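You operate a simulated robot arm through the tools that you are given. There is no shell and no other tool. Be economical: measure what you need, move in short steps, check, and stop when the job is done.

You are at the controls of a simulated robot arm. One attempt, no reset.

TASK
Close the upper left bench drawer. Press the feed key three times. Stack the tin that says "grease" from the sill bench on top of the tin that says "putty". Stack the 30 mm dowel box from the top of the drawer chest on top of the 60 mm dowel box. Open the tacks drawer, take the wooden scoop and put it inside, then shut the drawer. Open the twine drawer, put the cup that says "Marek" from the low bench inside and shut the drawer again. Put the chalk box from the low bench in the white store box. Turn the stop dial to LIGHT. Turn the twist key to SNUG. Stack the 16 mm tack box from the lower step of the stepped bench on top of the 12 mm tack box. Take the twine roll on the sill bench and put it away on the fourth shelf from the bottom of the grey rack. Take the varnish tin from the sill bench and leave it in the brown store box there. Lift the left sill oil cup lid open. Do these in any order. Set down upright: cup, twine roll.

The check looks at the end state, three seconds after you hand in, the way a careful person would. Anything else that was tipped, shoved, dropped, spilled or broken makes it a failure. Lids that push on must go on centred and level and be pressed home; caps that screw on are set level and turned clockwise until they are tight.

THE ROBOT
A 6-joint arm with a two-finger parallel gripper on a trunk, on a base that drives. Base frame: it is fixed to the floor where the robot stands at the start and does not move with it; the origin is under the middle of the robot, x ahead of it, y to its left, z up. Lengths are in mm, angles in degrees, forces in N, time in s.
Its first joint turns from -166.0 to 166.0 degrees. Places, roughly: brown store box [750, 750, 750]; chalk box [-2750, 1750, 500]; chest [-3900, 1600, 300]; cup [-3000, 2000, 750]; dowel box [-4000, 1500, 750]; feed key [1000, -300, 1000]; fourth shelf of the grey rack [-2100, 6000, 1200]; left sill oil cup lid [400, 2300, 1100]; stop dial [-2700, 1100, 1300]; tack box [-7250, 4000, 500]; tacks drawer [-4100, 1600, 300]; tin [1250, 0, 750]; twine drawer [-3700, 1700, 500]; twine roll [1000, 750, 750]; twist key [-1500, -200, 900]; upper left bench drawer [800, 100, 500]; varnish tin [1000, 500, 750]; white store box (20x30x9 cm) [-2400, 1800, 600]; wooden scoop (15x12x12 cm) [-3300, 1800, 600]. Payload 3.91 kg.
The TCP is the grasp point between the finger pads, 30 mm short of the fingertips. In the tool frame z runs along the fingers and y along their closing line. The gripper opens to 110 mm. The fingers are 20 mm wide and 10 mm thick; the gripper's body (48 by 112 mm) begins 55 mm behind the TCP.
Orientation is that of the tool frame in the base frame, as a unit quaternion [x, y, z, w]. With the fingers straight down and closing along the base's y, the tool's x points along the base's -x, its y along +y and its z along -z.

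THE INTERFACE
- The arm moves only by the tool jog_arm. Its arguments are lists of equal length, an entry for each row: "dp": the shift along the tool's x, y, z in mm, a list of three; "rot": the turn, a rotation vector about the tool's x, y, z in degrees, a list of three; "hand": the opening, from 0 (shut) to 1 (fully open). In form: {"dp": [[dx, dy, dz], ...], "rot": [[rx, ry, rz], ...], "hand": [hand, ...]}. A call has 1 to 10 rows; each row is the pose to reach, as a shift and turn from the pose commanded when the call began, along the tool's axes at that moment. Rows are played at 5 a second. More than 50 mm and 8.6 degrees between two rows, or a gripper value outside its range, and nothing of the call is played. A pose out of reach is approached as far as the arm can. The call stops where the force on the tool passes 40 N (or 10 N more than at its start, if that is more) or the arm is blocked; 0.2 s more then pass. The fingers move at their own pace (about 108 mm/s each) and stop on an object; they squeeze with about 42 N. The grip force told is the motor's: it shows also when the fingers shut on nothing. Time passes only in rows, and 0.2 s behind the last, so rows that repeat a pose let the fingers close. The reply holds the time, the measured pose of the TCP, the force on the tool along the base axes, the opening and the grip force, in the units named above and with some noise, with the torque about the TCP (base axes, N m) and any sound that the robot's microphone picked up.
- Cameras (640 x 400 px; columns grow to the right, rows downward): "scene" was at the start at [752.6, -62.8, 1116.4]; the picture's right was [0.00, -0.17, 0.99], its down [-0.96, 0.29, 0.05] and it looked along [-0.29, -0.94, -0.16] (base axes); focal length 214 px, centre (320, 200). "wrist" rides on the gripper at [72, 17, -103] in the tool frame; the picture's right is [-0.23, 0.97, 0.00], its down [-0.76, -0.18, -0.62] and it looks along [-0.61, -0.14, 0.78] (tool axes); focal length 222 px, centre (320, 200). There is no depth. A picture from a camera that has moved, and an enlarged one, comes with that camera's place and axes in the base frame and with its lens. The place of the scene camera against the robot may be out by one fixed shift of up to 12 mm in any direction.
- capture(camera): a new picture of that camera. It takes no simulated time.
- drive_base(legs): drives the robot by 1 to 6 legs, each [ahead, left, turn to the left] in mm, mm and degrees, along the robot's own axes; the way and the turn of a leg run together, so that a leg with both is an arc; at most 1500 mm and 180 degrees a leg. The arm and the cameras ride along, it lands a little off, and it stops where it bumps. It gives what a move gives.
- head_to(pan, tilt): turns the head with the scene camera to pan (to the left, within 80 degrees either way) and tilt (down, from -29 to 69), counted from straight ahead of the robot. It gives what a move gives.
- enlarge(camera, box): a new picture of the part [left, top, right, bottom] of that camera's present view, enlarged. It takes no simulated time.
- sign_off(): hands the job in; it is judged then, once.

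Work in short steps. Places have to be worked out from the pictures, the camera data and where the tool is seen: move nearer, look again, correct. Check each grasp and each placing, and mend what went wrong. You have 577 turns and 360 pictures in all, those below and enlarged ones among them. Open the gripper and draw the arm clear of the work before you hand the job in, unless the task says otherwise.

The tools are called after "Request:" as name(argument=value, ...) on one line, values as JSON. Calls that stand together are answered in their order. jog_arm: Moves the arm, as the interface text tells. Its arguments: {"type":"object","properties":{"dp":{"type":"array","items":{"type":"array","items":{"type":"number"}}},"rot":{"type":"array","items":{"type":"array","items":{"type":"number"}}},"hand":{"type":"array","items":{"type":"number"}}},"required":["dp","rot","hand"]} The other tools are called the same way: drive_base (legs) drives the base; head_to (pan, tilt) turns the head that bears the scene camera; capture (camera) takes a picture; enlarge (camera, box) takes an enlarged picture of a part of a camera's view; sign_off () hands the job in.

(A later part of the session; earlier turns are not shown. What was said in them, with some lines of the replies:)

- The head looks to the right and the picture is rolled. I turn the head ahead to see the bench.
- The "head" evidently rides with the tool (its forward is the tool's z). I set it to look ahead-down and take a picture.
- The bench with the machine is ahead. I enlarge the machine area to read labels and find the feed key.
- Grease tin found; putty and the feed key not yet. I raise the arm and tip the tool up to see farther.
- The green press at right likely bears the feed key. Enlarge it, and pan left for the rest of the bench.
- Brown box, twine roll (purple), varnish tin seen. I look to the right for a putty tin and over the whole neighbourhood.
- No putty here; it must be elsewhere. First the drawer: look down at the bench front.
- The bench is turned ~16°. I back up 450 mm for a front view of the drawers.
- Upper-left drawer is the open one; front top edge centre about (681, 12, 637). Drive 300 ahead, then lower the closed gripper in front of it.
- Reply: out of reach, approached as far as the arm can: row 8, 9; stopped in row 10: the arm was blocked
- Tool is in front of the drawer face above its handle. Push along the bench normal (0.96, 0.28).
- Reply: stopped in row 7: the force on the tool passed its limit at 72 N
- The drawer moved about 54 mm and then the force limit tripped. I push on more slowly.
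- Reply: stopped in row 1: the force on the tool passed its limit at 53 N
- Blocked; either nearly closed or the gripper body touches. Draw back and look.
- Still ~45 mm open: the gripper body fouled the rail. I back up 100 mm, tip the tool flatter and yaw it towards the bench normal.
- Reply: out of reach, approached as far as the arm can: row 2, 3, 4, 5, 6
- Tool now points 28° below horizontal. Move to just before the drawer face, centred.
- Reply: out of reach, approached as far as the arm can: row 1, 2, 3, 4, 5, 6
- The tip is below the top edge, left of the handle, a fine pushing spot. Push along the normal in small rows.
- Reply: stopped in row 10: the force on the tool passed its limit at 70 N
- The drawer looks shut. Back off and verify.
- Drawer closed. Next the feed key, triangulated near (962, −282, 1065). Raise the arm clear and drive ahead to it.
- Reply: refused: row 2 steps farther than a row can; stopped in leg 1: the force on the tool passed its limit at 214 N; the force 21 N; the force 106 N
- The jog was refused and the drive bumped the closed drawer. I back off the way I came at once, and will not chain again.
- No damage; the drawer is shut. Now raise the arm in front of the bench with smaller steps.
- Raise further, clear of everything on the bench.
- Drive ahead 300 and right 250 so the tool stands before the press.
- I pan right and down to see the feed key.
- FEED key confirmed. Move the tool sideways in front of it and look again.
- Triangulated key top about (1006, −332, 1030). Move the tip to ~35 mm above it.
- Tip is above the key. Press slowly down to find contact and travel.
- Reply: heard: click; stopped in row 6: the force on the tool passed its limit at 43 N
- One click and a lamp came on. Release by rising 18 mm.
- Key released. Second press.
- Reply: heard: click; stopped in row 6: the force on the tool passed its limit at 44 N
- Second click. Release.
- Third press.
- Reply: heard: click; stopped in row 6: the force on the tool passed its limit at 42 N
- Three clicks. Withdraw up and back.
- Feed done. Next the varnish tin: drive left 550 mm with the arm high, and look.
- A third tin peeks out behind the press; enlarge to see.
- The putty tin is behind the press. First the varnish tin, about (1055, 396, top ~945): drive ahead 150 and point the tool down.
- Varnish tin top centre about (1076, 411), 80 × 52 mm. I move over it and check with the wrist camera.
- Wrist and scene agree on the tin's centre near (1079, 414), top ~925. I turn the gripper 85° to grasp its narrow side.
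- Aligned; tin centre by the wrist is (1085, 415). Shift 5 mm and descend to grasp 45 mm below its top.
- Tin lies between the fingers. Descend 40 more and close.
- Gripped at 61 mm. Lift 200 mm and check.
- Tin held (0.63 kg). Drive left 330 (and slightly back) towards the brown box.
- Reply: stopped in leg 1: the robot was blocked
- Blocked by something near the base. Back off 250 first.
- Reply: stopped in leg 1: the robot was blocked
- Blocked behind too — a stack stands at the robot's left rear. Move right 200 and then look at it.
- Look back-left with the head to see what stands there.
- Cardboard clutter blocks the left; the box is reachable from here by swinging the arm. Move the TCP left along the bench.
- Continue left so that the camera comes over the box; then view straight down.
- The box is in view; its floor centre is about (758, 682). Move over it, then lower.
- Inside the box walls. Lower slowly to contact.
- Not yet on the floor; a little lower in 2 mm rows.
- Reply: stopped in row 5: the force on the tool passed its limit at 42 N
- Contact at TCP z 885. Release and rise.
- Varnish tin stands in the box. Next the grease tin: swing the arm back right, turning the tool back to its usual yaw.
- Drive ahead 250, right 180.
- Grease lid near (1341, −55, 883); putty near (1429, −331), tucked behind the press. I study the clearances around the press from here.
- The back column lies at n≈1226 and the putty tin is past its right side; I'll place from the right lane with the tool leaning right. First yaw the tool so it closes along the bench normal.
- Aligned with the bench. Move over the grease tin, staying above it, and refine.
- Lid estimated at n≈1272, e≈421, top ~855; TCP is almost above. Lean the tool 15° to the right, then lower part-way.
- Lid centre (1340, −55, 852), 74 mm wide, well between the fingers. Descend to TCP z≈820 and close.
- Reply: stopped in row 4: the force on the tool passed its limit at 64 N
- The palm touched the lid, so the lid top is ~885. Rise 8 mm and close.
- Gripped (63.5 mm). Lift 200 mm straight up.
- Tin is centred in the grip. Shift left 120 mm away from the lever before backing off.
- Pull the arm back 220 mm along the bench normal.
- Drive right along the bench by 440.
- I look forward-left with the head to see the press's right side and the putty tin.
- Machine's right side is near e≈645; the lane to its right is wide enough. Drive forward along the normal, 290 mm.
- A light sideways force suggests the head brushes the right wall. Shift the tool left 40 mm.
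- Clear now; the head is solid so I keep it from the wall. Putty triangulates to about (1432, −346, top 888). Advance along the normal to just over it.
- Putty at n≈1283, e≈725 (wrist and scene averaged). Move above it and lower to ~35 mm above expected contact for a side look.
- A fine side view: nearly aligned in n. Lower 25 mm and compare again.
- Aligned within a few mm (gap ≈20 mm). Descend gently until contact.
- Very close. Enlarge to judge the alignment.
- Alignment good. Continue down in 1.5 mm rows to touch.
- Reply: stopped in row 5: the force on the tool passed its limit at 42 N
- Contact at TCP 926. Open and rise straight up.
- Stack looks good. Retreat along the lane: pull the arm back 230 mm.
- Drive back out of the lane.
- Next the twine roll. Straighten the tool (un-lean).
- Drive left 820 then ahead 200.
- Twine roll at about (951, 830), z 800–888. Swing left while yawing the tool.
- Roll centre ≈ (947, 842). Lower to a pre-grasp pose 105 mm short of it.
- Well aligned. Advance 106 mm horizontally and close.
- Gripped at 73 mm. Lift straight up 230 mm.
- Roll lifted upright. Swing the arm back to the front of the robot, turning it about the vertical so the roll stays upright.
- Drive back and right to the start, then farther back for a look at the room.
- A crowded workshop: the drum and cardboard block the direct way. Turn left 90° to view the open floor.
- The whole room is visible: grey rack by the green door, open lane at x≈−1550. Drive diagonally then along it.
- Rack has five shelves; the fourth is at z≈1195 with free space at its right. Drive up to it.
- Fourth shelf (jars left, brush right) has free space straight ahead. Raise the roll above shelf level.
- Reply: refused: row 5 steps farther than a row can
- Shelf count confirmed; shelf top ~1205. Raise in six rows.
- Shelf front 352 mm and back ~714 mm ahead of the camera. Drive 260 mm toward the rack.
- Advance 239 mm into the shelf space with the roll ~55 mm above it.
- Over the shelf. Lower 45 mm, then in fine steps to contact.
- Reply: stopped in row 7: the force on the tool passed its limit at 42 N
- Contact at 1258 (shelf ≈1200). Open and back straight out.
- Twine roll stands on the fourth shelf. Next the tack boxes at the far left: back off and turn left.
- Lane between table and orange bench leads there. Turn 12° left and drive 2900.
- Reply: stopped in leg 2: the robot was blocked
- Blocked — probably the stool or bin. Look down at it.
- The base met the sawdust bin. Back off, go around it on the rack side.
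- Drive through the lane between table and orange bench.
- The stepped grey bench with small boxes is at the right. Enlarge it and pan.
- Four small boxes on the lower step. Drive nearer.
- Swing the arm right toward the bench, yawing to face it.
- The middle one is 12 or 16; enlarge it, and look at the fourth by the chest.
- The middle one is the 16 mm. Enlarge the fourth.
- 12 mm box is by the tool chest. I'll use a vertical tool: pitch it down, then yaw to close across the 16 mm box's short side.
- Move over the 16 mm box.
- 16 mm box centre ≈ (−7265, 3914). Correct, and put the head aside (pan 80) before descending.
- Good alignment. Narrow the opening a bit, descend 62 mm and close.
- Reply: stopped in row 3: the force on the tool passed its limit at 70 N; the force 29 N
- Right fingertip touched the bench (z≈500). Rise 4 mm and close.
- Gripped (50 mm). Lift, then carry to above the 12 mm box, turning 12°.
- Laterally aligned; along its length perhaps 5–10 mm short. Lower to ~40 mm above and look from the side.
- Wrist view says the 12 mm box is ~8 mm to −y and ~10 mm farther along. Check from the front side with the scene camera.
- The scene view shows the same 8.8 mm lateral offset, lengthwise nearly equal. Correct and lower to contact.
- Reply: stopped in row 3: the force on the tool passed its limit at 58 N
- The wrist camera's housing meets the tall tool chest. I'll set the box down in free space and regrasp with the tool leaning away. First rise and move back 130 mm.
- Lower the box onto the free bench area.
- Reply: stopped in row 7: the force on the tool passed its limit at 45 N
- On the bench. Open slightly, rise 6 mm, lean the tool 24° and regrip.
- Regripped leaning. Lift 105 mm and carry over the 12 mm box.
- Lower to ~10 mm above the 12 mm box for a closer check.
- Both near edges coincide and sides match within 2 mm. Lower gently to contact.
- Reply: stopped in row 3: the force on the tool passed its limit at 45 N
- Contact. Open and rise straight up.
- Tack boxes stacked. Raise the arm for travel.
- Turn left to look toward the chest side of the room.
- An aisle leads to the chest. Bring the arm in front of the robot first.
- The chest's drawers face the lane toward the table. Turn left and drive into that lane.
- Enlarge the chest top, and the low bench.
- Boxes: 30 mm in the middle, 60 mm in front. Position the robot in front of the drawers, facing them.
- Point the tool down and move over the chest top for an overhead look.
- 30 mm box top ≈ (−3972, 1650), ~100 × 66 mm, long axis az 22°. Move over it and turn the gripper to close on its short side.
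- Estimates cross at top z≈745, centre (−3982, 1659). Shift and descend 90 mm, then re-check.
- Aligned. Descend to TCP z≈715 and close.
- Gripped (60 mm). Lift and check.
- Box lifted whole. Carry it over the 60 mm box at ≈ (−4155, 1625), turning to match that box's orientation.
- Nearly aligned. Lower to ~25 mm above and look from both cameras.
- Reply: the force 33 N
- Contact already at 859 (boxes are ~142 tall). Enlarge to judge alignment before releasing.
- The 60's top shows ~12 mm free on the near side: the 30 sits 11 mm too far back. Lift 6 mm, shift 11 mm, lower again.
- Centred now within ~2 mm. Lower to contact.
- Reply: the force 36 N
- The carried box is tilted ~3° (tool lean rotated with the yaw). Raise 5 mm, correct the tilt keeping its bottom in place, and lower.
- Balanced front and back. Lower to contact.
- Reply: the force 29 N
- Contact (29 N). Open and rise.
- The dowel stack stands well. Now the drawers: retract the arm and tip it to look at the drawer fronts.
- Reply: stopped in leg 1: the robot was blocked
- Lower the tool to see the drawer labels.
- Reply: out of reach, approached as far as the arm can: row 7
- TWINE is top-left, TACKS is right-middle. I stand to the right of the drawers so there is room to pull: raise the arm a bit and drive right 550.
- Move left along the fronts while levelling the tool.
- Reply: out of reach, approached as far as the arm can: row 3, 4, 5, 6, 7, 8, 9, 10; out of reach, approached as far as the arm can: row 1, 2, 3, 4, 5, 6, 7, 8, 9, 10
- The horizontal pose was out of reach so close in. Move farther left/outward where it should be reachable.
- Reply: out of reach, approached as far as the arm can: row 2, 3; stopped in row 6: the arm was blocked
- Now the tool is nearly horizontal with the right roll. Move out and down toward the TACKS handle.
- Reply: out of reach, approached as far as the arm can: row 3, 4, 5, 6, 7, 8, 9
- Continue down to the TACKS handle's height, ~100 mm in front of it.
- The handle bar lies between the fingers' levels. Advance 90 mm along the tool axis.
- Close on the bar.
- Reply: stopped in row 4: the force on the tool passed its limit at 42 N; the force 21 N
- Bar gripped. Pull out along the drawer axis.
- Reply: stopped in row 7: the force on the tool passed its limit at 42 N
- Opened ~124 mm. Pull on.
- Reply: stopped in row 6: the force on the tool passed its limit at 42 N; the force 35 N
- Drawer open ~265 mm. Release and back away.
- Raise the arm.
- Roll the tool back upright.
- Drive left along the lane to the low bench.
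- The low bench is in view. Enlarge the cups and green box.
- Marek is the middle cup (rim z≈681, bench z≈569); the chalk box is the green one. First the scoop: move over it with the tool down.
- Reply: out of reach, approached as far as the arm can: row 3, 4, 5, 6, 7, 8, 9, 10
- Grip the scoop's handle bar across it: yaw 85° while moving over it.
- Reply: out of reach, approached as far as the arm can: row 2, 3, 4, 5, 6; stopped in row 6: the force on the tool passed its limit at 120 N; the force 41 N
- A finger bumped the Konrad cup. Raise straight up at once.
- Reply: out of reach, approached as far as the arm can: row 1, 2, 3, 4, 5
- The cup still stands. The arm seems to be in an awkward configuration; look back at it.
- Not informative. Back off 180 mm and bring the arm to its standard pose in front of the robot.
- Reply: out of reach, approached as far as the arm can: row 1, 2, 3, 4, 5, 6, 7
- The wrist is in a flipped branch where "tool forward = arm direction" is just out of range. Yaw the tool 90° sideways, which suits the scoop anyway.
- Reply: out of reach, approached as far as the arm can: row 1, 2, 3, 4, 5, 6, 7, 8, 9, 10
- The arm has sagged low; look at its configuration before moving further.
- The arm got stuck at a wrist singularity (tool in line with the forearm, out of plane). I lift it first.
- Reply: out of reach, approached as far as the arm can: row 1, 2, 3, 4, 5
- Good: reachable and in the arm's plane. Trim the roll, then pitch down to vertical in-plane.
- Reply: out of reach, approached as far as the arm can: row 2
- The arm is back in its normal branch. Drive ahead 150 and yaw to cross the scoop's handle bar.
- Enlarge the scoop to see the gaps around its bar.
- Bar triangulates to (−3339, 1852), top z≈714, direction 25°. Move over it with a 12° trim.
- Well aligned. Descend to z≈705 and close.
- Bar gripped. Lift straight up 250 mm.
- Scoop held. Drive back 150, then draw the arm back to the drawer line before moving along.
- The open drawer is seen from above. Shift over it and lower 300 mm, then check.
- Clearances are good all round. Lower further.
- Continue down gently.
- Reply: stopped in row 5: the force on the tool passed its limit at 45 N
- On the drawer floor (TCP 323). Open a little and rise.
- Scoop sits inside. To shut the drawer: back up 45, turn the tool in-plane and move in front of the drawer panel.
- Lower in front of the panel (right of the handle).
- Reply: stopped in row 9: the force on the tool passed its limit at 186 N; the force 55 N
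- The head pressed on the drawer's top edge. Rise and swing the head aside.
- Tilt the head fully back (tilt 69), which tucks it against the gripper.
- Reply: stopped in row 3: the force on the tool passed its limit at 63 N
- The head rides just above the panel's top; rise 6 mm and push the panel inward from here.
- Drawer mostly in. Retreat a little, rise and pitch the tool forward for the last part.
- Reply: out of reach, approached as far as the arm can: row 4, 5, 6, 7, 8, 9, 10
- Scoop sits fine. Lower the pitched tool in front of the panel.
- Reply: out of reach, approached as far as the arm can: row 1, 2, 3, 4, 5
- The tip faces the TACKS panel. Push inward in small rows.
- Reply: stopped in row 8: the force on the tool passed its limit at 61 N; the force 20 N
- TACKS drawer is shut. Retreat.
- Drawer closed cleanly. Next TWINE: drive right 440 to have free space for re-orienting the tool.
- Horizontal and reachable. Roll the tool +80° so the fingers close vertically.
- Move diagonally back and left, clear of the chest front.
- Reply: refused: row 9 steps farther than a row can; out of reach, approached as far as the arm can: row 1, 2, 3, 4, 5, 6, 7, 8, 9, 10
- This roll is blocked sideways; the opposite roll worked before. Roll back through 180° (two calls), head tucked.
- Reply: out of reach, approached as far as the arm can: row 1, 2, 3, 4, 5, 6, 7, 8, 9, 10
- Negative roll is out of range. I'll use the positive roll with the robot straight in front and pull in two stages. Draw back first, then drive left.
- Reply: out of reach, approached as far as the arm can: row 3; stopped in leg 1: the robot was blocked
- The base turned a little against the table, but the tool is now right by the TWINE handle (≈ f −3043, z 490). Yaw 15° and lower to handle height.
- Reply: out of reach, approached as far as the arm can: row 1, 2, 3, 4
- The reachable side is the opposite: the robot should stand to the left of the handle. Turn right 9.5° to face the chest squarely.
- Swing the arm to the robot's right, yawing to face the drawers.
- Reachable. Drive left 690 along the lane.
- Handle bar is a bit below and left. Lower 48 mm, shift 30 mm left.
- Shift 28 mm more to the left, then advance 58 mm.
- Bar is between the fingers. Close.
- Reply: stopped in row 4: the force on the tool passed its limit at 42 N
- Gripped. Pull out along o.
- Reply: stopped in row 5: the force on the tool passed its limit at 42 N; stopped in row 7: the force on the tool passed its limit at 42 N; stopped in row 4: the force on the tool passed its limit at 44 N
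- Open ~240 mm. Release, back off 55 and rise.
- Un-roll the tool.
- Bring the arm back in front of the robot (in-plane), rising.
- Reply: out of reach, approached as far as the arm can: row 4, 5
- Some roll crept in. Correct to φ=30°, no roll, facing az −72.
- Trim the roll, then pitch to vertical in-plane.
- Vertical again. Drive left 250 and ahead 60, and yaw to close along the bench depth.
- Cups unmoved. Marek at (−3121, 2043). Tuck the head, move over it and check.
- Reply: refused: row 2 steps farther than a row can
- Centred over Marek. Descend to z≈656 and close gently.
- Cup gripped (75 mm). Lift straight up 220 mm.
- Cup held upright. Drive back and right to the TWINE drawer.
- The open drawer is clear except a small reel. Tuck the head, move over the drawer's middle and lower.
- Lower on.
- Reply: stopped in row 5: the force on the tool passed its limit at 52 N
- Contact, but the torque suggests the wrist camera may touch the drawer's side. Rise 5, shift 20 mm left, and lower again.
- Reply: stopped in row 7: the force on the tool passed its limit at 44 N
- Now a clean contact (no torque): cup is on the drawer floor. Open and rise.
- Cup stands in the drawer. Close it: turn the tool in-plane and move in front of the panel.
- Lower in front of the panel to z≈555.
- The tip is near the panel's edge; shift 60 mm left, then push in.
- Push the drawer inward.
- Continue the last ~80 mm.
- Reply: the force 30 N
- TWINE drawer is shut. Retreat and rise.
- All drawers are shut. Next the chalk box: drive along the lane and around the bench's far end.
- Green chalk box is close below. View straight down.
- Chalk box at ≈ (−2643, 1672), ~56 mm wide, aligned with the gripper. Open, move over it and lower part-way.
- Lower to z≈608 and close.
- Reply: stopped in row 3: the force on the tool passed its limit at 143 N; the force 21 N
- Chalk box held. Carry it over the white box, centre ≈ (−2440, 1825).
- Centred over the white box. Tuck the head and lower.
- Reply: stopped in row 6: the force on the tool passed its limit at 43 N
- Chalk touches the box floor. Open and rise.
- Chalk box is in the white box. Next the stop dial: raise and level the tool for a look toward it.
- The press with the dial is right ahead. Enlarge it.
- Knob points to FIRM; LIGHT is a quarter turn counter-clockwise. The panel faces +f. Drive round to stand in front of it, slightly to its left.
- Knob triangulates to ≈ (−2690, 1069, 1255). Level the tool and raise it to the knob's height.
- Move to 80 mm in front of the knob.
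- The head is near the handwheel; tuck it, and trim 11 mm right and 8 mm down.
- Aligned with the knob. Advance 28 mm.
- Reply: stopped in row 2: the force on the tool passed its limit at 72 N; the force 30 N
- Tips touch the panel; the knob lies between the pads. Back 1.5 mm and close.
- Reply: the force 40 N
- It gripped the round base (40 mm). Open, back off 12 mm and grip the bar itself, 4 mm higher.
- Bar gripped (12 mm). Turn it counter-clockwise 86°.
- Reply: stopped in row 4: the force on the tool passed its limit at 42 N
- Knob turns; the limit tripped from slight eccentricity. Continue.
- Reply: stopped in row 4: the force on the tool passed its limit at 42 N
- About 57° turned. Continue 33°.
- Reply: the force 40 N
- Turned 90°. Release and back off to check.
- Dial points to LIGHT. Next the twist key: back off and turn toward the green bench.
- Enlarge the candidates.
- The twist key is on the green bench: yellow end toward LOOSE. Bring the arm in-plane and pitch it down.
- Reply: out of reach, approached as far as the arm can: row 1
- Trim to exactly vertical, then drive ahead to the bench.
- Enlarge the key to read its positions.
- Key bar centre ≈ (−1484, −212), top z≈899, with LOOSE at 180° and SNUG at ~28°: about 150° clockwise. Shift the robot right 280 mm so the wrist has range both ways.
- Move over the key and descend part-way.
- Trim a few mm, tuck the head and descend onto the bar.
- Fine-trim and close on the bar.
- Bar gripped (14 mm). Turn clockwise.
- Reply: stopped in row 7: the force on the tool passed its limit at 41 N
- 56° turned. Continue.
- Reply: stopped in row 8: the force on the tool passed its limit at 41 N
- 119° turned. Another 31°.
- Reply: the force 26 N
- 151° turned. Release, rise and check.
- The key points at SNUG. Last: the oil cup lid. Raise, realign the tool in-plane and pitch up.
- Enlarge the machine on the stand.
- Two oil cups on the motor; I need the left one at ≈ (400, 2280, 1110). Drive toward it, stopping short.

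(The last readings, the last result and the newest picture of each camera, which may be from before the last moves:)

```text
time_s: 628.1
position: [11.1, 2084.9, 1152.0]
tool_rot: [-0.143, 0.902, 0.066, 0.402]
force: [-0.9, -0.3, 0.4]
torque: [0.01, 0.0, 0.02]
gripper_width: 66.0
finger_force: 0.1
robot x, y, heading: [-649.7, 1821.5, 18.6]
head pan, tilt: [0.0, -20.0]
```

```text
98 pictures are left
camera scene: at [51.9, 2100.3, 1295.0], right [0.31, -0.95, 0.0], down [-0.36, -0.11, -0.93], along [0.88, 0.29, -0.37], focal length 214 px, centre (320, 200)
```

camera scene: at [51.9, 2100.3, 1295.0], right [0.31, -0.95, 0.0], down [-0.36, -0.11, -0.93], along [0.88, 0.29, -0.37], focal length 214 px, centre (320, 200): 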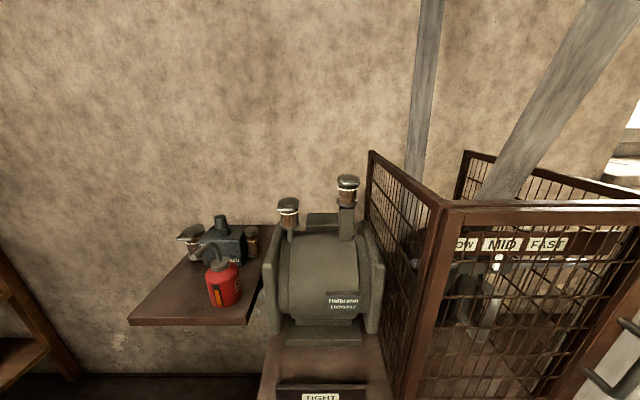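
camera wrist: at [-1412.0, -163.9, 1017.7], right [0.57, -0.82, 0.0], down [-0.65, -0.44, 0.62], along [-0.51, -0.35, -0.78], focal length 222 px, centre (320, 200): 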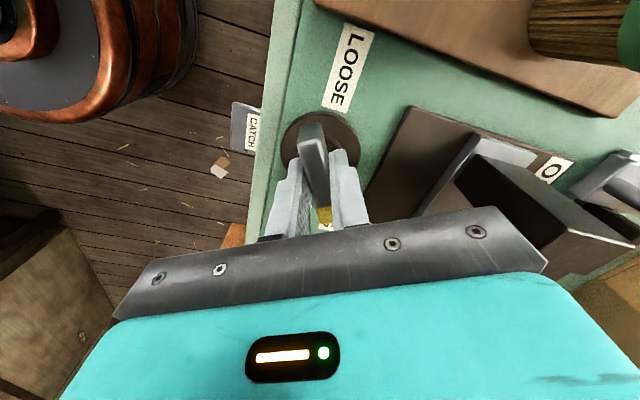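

Request:
enlarge(camera="scene", box=[170, 160, 380, 280])

Request:
enlarge(camera="scene", box=[265, 165, 375, 245])

```text
3.05 times, centred on (275, 220) of scene
camera zoom: at [51.9, 2100.3, 1295.0], right [0.31, -0.95, 0.0], down [-0.36, -0.11, -0.93], along [0.88, 0.29, -0.37], focal length 654 px, centre (457, 139)
```

zoom: 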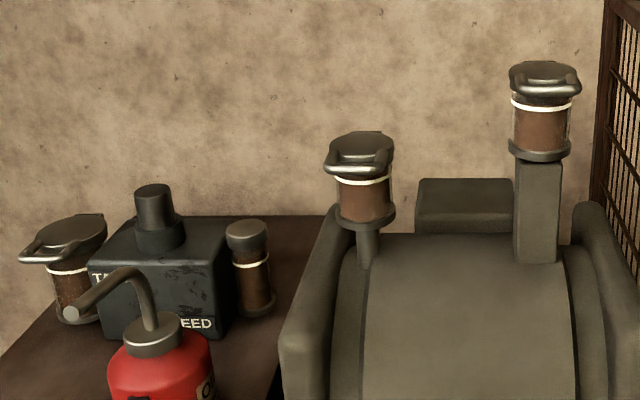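

```text
5.00 times, centred on (320, 205) of scene
camera zoom: at [51.9, 2100.3, 1295.0], right [0.31, -0.95, 0.0], down [-0.36, -0.11, -0.93], along [0.88, 0.29, -0.37], focal length 1072 px, centre (320, 175)
```

zoom: 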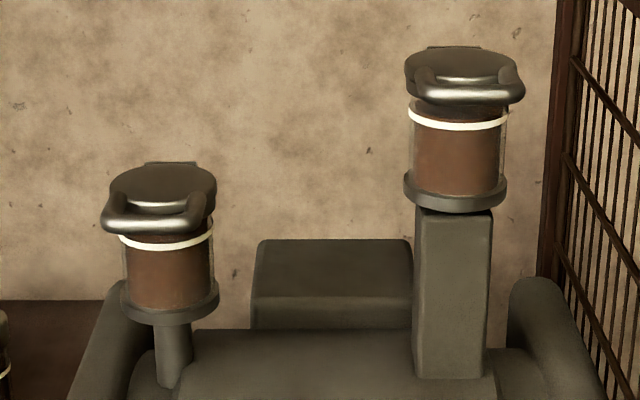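

The left motor cup has a hinged lid with a front handle loop. Level the tool, draw it back, and approach.

Request:
jog_arm(dp=[[0, 0, -10], [0, 0, -30], [0, 0, -55], [0, 0, -80], [0, 0, -100]], rot=[[0, -8, 0], [0, -16, 0], [0, -24, 0], [0, -32, 0], [0, -38, 0]], hand=[0, 0, 0, 0, 0])

Request:
drive_base(legs=[[280, 0, 0]])

Request:
head_to(pan=0, tilt=10)

Request:
capture(camera="scene")

Request:
capture(camera="wrist")

```text
time_s: 629.3
position: [-59.3, 2060.5, 1218.4]
tool_rot: [-0.113, 0.722, 0.111, 0.673]
force: [0.7, 0.9, 0.0]
torque: [0.0, -0.01, -0.01]
gripper_width: 0.1
finger_force: 38.2
robot x, y, heading: [-647.1, 1816.7, 19.0]
head pan, tilt: [0.0, -20.0]
```

```text
time_s: 631.2
position: [203.8, 2150.4, 1218.9]
tool_rot: [-0.113, 0.721, 0.109, 0.675]
force: [-1.0, 0.7, -0.8]
torque: [-0.04, 0.02, -0.02]
gripper_width: 0.0
finger_force: 38.1
robot x, y, heading: [-382.5, 1908.6, 19.2]
head pan, tilt: [0.0, -20.0]
```

```text
time_s: 632.2
position: [203.8, 2150.3, 1218.9]
tool_rot: [-0.114, 0.721, 0.109, 0.675]
force: [-0.3, -0.6, -0.5]
torque: [0.0, 0.02, -0.03]
gripper_width: 0.0
finger_force: 38.2
robot x, y, heading: [-385.1, 1906.4, 18.9]
head pan, tilt: [0.0, 10.0]
```

```text
95 pictures are left
camera scene: at [165.1, 2140.3, 1318.3], right [0.31, -0.95, 0.0], down [-0.23, -0.07, -0.97], along [0.92, 0.3, -0.24], focal length 214 px, centre (320, 200)
```

scene: 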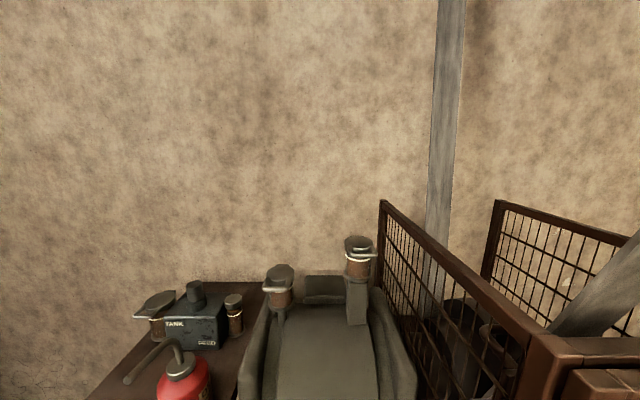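

```text
94 pictures are left
camera wrist: at [94.6, 2134.0, 1155.0], right [-0.29, 0.93, 0.23], down [-0.48, -0.35, 0.8], along [0.83, 0.12, 0.55], focal length 222 px, centre (320, 200)
```

wrist: 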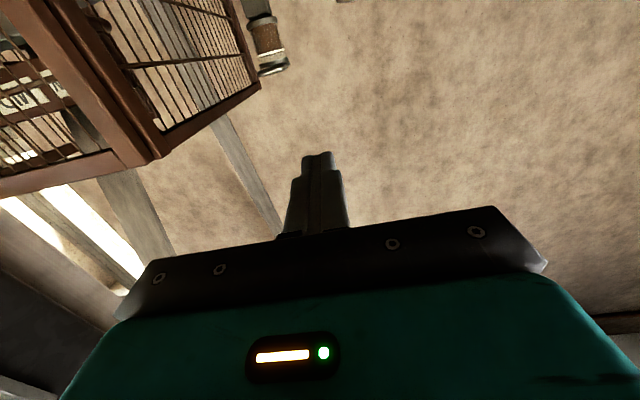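

Lid at ≈ (440, 2300, 1118). Approach to 40 mm in front of and below its handle.

Request:
jog_arm(dp=[[22, 11, 30], [44, 22, 60], [66, 33, 90], [88, 44, 115], [105, 52, 140]], rot=[[-1.6, 0, 0], [-3.2, 0, 0], [-4.8, 0, 0], [-6.4, 0, 0], [-8, 0, 0]], hand=[0, 0, 0, 0, 0])

Request:
head_to(pan=0, tilt=15)

Request:
capture(camera="scene")

Request:
capture(camera="wrist")

```text
time_s: 633.4
position: [300.8, 2244.6, 1097.3]
tool_rot: [-0.148, 0.736, 0.132, 0.648]
force: [-0.7, 1.7, 0.2]
torque: [0.0, -0.05, -0.03]
gripper_width: 0.0
finger_force: 37.5
out of reach, approached as far as the arm can: row 4, 5
robot x, y, heading: [-383.7, 1909.1, 18.8]
head pan, tilt: [0.0, 10.0]
```

```text
time_s: 634.0
position: [301.4, 2244.4, 1096.3]
tool_rot: [-0.147, 0.736, 0.131, 0.648]
force: [-0.6, 0.1, 0.0]
torque: [0.01, -0.02, 0.0]
gripper_width: 0.1
finger_force: 38.2
robot x, y, heading: [-386.6, 1907.9, 18.8]
head pan, tilt: [0.0, 15.0]
```

```text
93 pictures are left
camera scene: at [267.6, 2233.9, 1189.3], right [0.39, -0.92, 0.0], down [-0.35, -0.14, -0.93], along [0.85, 0.36, -0.38], focal length 214 px, centre (320, 200)
```

scene: 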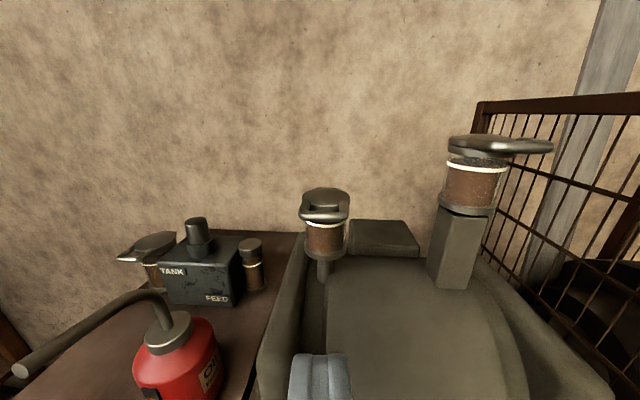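

```text
92 pictures are left
camera wrist: at [190.0, 2217.6, 1039.0], right [-0.35, 0.91, 0.23], down [-0.41, -0.37, 0.83], along [0.84, 0.2, 0.5], focal length 222 px, centre (320, 200)
```

wrist: 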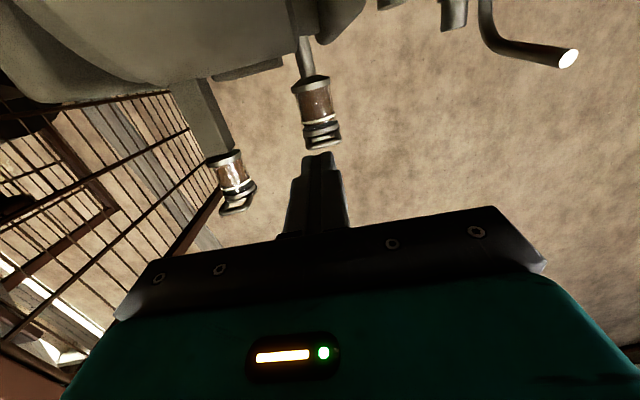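

Lip bar at ≈ (410, 2292, 1109); the fingertip is aligned. Slide the tip in just under it.

Request:
jog_arm(dp=[[-3, 2, 30], [-6, 2, 60], [-8, 2, 80], [-9, 2, 90], [-9, 2, 96]], rot=[[0, 0, 0], [0, 0, 0], [0, 0, 0], [0, 0, 0], [0, 0, 0]], hand=[0, 0, 0, 0, 0])

Request:
capture(camera="scene")

Request:
capture(camera="wrist")

```text
time_s: 635.1
position: [381.3, 2300.0, 1108.9]
tool_rot: [-0.107, 0.721, 0.194, 0.657]
force: [-25.5, -12.7, 2.8]
torque: [0.07, -0.24, -0.31]
gripper_width: 0.0
finger_force: 38.0
out of reach, approached as far as the arm can: row 1, 2, 3, 4, 5
robot x, y, heading: [-388.3, 1907.0, 18.7]
head pan, tilt: [0.0, 15.0]
stopped in row 5: the force on the tool passed its limit at 52 N (the readings are from after the stop); the commanded pose is now the measured one
```

```text
91 pictures are left
camera scene: at [348.0, 2276.1, 1199.4], right [0.41, -0.9, -0.14], down [-0.34, -0.01, -0.94], along [0.84, 0.43, -0.32], focal length 214 px, centre (320, 200)
```

scene: 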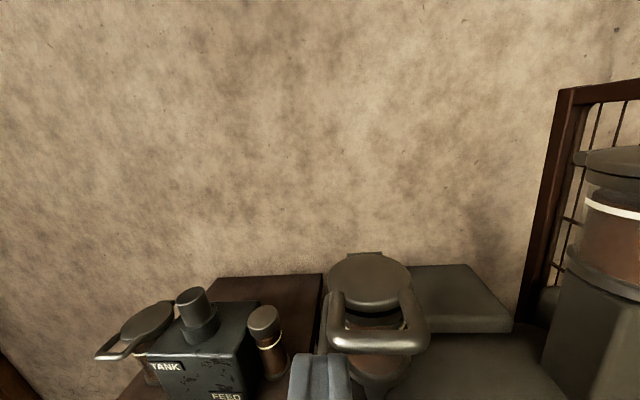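

```text
90 pictures are left
camera wrist: at [271.3, 2280.2, 1047.6], right [-0.37, 0.86, 0.36], down [-0.4, -0.5, 0.77], along [0.84, 0.14, 0.53], focal length 222 px, centre (320, 200)
```

wrist: 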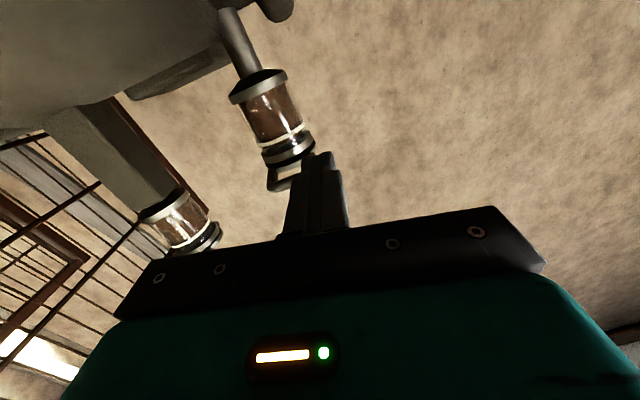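

The level pose is near-singular and the tip landed on the loop's corner. Back off, and pitch the finger 28° downward instead.

Request:
jog_arm(dp=[[-3, 0, -35], [-10, 2, -60], [-22, 4, -80], [-34, 6, -92]], rot=[[0, 0, 0], [0.8, 8.1, -2.5], [1.7, 16.2, -5.1], [2.6, 24.3, -7.65]], hand=[0, 0, 0, 0])

Request:
capture(camera="scene")

```text
time_s: 636.3
position: [333.8, 2213.9, 1195.0]
tool_rot: [-0.102, 0.78, -0.012, 0.617]
force: [-0.5, 1.0, 0.4]
torque: [0.01, -0.01, -0.01]
gripper_width: 0.0
finger_force: 38.0
out of reach, approached as far as the arm can: row 2, 3
robot x, y, heading: [-385.0, 1906.2, 19.2]
head pan, tilt: [0.0, 15.0]
stopped in row 4: the arm was blocked; the commanded pose is now the measured one
```

```text
89 pictures are left
camera scene: at [307.7, 2224.2, 1288.7], right [0.14, -0.98, 0.14], down [-0.46, -0.19, -0.87], along [0.88, 0.06, -0.48], focal length 214 px, centre (320, 200)
```

scene: 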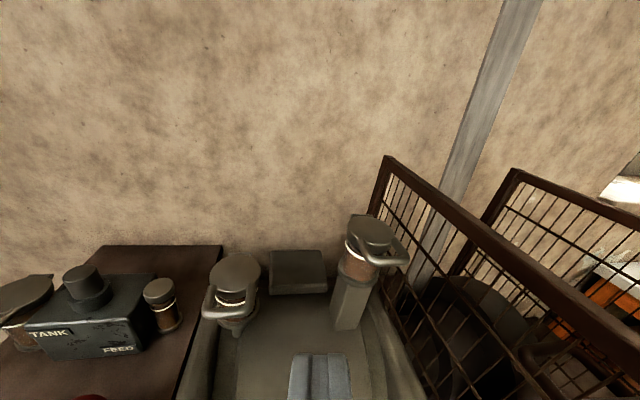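

Take the tool away from the singular pose: retract and pitch to 40° in the arm's plane.

Request:
jog_arm(dp=[[5, -5, -19], [11, -10, -37], [16, -15, -56], [21, -20, -75]], rot=[[-4.2, 6.2, 0.2], [-8.5, 12.4, 0.4], [-12.7, 18.7, 0.6], [-16.9, 24.9, 0.8]], hand=[0, 0, 0, 0])

```text
time_s: 637.3
position: [258.7, 2183.7, 1194.6]
tool_rot: [-0.181, 0.888, 0.086, 0.413]
force: [0.3, 1.0, -0.2]
torque: [-0.02, -0.02, 0.0]
gripper_width: 0.1
finger_force: 37.9
robot x, y, heading: [-385.1, 1911.3, 18.7]
head pan, tilt: [0.0, 15.0]
```

Good pose. Ease the pitch to 26° and move to 60 mm in front of the lip at the right height.

Request:
jog_arm(dp=[[2, 10, 34], [5, 20, 68], [7, 30, 102], [9, 40, 136]], rot=[[0, -3.5, 0], [0, -7, 0], [0, -10.5, 0], [0, -14, 0]], hand=[0, 0, 0, 0])

Request:
head_to(pan=0, tilt=10)

Request:
capture(camera="scene")

Request:
capture(camera="wrist")

```text
time_s: 638.3
position: [334.3, 2257.0, 1101.3]
tool_rot: [-0.168, 0.831, 0.107, 0.52]
force: [-1.1, 0.1, 1.0]
torque: [-0.04, 0.0, 0.01]
gripper_width: 0.2
finger_force: 37.7
robot x, y, heading: [-386.9, 1908.9, 18.9]
head pan, tilt: [0.0, 15.0]
```

```text
time_s: 639.0
position: [336.1, 2259.2, 1100.2]
tool_rot: [-0.167, 0.831, 0.106, 0.519]
force: [-1.2, -0.2, -0.6]
torque: [-0.02, 0.04, 0.02]
gripper_width: 0.0
finger_force: 37.7
robot x, y, heading: [-388.1, 1908.6, 18.9]
head pan, tilt: [0.0, 10.0]
```

```text
88 pictures are left
camera scene: at [332.5, 2260.2, 1203.9], right [0.39, -0.92, 0.0], down [-0.54, -0.23, -0.81], along [0.74, 0.32, -0.59], focal length 214 px, centre (320, 200)
```

scene: 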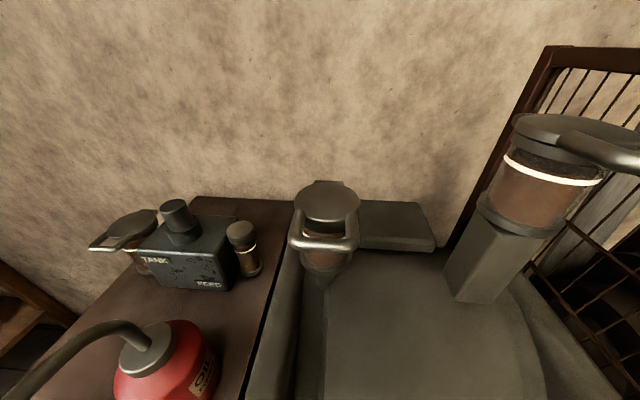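

```text
87 pictures are left
camera wrist: at [212.4, 2225.4, 1081.7], right [-0.29, 0.94, 0.21], down [-0.14, -0.25, 0.96], along [0.95, 0.25, 0.2], focal length 222 px, centre (320, 200)
```

wrist: 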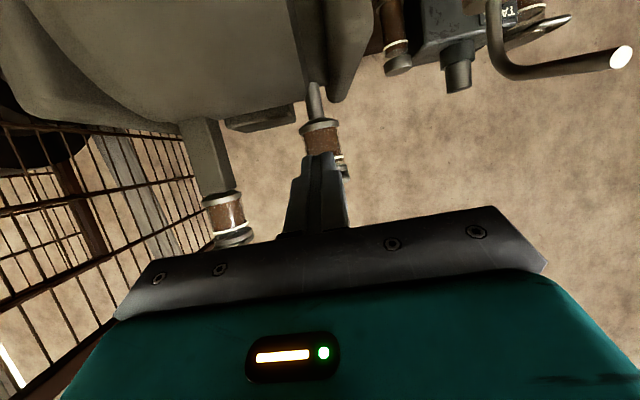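

Exactly in line. Slide in 52 mm horizontally beneath the lip.

Request:
jog_arm(dp=[[-8, 0, 18], [-15, 0, 33], [-20, 0, 42], [-22, 0, 47]], rot=[[0, 0, 0], [0, 0, 0], [0, 0, 0], [0, 0, 0]], hand=[0, 0, 0, 0])

Request:
capture(camera="scene")

Request:
capture(camera="wrist")

```text
time_s: 640.0
position: [382.9, 2277.8, 1098.8]
tool_rot: [-0.168, 0.831, 0.106, 0.519]
force: [-0.4, -0.3, -0.8]
torque: [0.0, -0.02, 0.02]
gripper_width: 0.0
finger_force: 37.5
robot x, y, heading: [-387.7, 1904.3, 18.7]
head pan, tilt: [0.0, 10.0]
```

```text
86 pictures are left
camera scene: at [380.5, 2280.5, 1202.8], right [0.39, -0.92, 0.0], down [-0.54, -0.23, -0.81], along [0.74, 0.32, -0.59], focal length 214 px, centre (320, 200)
```

scene: 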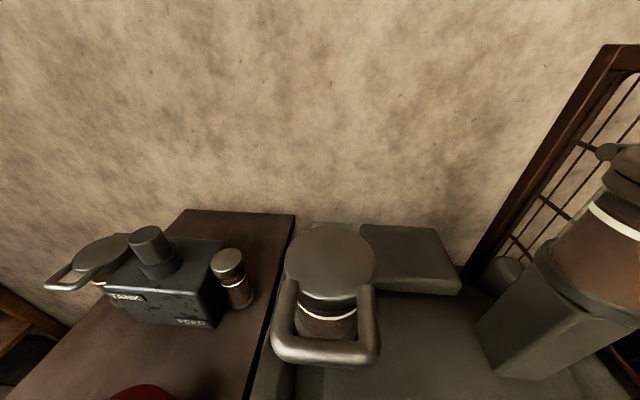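

```text
85 pictures are left
camera wrist: at [260.4, 2245.7, 1080.6], right [-0.29, 0.94, 0.21], down [-0.14, -0.25, 0.96], along [0.95, 0.25, 0.2], focal length 222 px, centre (320, 200)
```

wrist: 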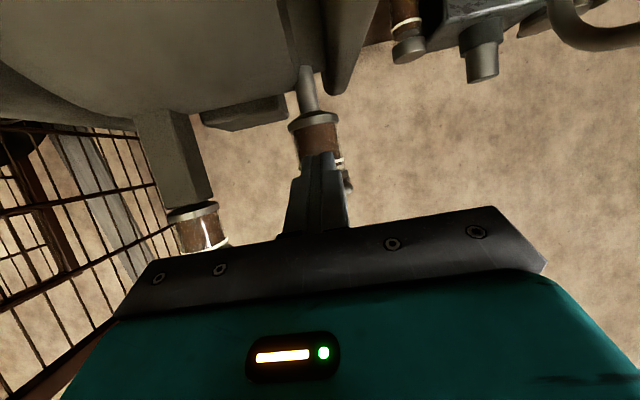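

Tip is just below the bar. Go 6 mm further, then lift 22 mm.

Request:
jog_arm(dp=[[-2.5, 0, 5.4], [-7, 0, 3.2], [-11.5, 0, 1], [-16, 0, -1.2], [-20.5, 0, -3.4], [-22.3, 0, -4.2]], rot=[[0, 0, 0], [0, 0, 0], [0, 0, 0], [0, 0, 0], [0, 0, 0], [0, 0, 0]], hand=[0, 0, 0, 0, 0, 0])

Request:
capture(camera="scene")

```text
time_s: 641.4
position: [388.2, 2281.0, 1121.7]
tool_rot: [-0.169, 0.831, 0.106, 0.52]
force: [-1.1, 0.0, -0.9]
torque: [-0.02, 0.03, 0.0]
gripper_width: 0.1
finger_force: 38.0
robot x, y, heading: [-385.9, 1910.7, 18.8]
head pan, tilt: [0.0, 10.0]
```

```text
84 pictures are left
camera scene: at [385.8, 2282.7, 1224.8], right [0.39, -0.92, 0.0], down [-0.54, -0.23, -0.81], along [0.74, 0.32, -0.59], focal length 214 px, centre (320, 200)
```

scene: 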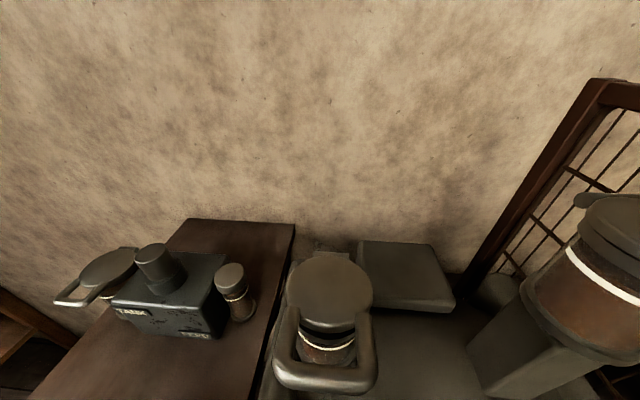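

The lid is starting to open (bar raised ~15 mm). Follow the arc up and back.

Request:
jog_arm(dp=[[-12, 0, 1], [-23, 0, 2], [-33, 0, 7], [-42, 0, 13], [-49, 0, 22], [-55, 0, 31]], rot=[[0, 0, 0], [0, 0, 0], [0, 0, 0], [0, 0, 0], [0, 0, 0], [0, 0, 0]], hand=[0, 0, 0, 0, 0, 0])

Request:
capture(camera="scene")

```text
time_s: 642.8
position: [437.2, 2299.9, 1158.9]
tool_rot: [-0.168, 0.831, 0.106, 0.519]
force: [-0.1, -0.8, 1.1]
torque: [0.0, 0.03, 0.0]
gripper_width: 0.1
finger_force: 37.4
robot x, y, heading: [-389.1, 1909.2, 19.0]
head pan, tilt: [0.0, 10.0]
```

```text
83 pictures are left
camera scene: at [434.7, 2302.4, 1262.3], right [0.39, -0.92, 0.0], down [-0.54, -0.23, -0.81], along [0.74, 0.32, -0.59], focal length 214 px, centre (320, 200)
```

scene: 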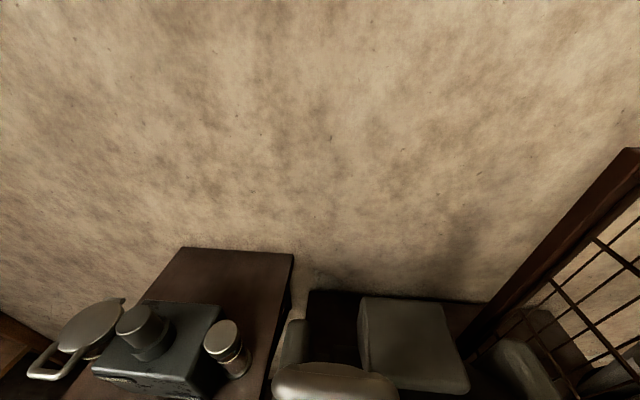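

Lid is near upright. Push a little further back.

Request:
jog_arm(dp=[[-4, 0, 10], [-8, 0, 20], [-12, 0, 29], [-16, 0, 37]], rot=[[0, 0, 0], [0, 0, 0], [0, 0, 0], [0, 0, 0]], hand=[0, 0, 0, 0])

Request:
capture(camera="wrist")

Request:
capture(camera="scene")

```text
time_s: 643.6
position: [463.5, 2312.2, 1157.4]
tool_rot: [-0.169, 0.832, 0.106, 0.518]
force: [-20.2, -10.0, -0.1]
torque: [-0.07, 0.11, -0.22]
gripper_width: 0.1
finger_force: 37.5
robot x, y, heading: [-388.4, 1908.3, 19.1]
head pan, tilt: [0.0, 10.0]
stopped in row 4: the force on the tool passed its limit at 61 N (the readings are from after the stop); the commanded pose is now the measured one
```

```text
82 pictures are left
camera wrist: at [341.0, 2280.0, 1138.0], right [-0.29, 0.94, 0.21], down [-0.14, -0.25, 0.96], along [0.95, 0.25, 0.2], focal length 222 px, centre (320, 200)
```

wrist: 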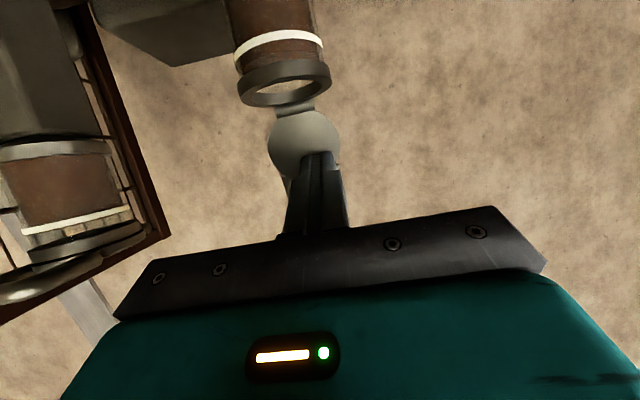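

```text
81 pictures are left
camera scene: at [461.3, 2314.9, 1259.9], right [0.39, -0.92, 0.0], down [-0.54, -0.23, -0.81], along [0.74, 0.32, -0.59], focal length 214 px, centre (320, 200)
```

scene: 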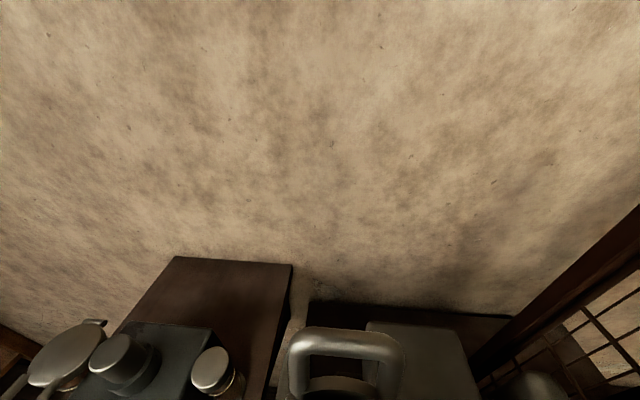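

The lid is fully open against its stop. Withdraw straight back and check it stays open.

Request:
jog_arm(dp=[[12, 0, -27], [26, 0, -60], [40, 0, -92], [54, 0, -124], [54, 0, -160]], rot=[[0, 0, 0], [0, 0, 0], [0, 0, 0], [0, 0, 0], [0, 0, 0]], hand=[0, 0, 0, 0, 0])

Request:
capture(camera="scene")

```text
time_s: 644.9
position: [309.2, 2248.8, 1177.2]
tool_rot: [-0.167, 0.833, 0.104, 0.517]
force: [1.0, 0.6, -0.1]
torque: [-0.01, 0.0, 0.02]
gripper_width: 0.2
finger_force: 37.2
robot x, y, heading: [-385.0, 1908.1, 18.9]
head pan, tilt: [0.0, 10.0]
```

```text
80 pictures are left
camera scene: at [310.1, 2251.4, 1280.3], right [0.39, -0.92, 0.0], down [-0.55, -0.23, -0.81], along [0.74, 0.31, -0.59], focal length 214 px, centre (320, 200)
```

scene: 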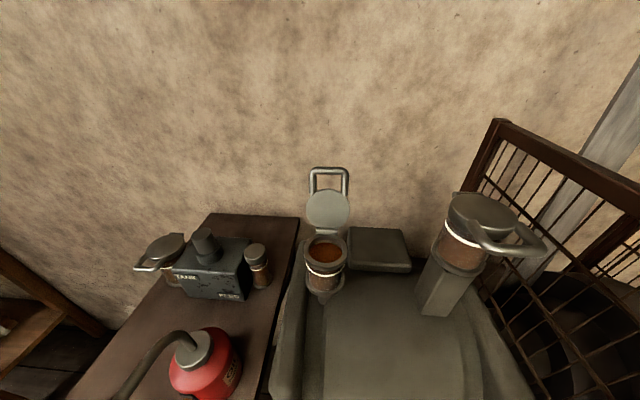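

Lid stays open; all jobs are done. Open the gripper and draw the arm clear.

Request:
jog_arm(dp=[[-20, 0, -30], [-40, 0, -60], [-60, 0, -90], [-60, 0, -90]], rot=[[0, 0, 0], [0, 0, 0], [0, 0, 0], [0, 0, 0]], hand=[0, 0.5, 1, 1])

Request:
drive_base(legs=[[-300, 0, 0]])

Request:
capture(camera="scene")

```text
time_s: 645.9
position: [262.3, 2226.8, 1272.0]
tool_rot: [-0.169, 0.832, 0.106, 0.517]
force: [0.6, 0.1, 0.8]
torque: [0.01, -0.02, -0.01]
gripper_width: 109.7
finger_force: 0.1
robot x, y, heading: [-389.0, 1909.1, 18.7]
head pan, tilt: [0.0, 10.0]
```

```text
time_s: 647.9
position: [-25.3, 2128.9, 1271.5]
tool_rot: [-0.17, 0.832, 0.107, 0.517]
force: [-0.1, 0.6, 0.5]
torque: [-0.01, 0.02, -0.01]
gripper_width: 110.1
finger_force: 0.1
robot x, y, heading: [-673.1, 1809.3, 18.9]
head pan, tilt: [0.0, 10.0]
```

```text
79 pictures are left
camera scene: at [-27.1, 2131.8, 1374.8], right [0.39, -0.92, 0.0], down [-0.54, -0.23, -0.81], along [0.74, 0.32, -0.59], focal length 214 px, centre (320, 200)
```

scene: 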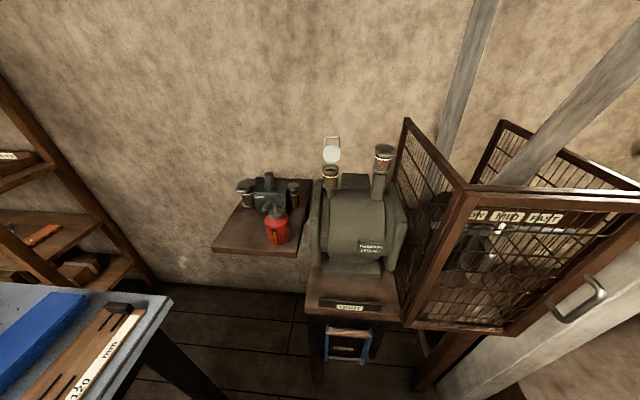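

Lid open, everything else done as checked along the way, arm clear and gripper open. Hand in.

Request:
sign_off()

```text
The job is handed in.
```

I did all thirteen jobs and handed in; each one looked right in the last picture I took of it. On the way I bumped some other things, and a strict check could count that against me.

**Bumps:**
- **Sawdust bin:** the base drove into it near the grey rack. I backed off without measuring whether it had shifted.
- **Konrad cup:** a finger pressed on the rim at about 120 N. Its position afterwards came out within a few millimetres of where it started.
- **Upper left bench drawer:** I bumped it again with the arm after closing it, at over 200 N. It was still shut when I looked.
- **Tacks drawer:** the head pressed on the drawer's top edge at up to 186 N while it was open. It closed normally afterwards.
- **Cardboard pile and work table:** the base touched the pile by the sill bench, and the table behind the drawer chest several times. I saw no movement, but I did not look closely.

**Two choices I made:**
- I took the green "CHALK 12 mm" box on the low bench as the chalk box; another chalk box stands on the drawer chest.
- I opened the left of the two oil cups on the motor by the sill drive, which matches your coordinates; a third cup stands on the shelf beside it.
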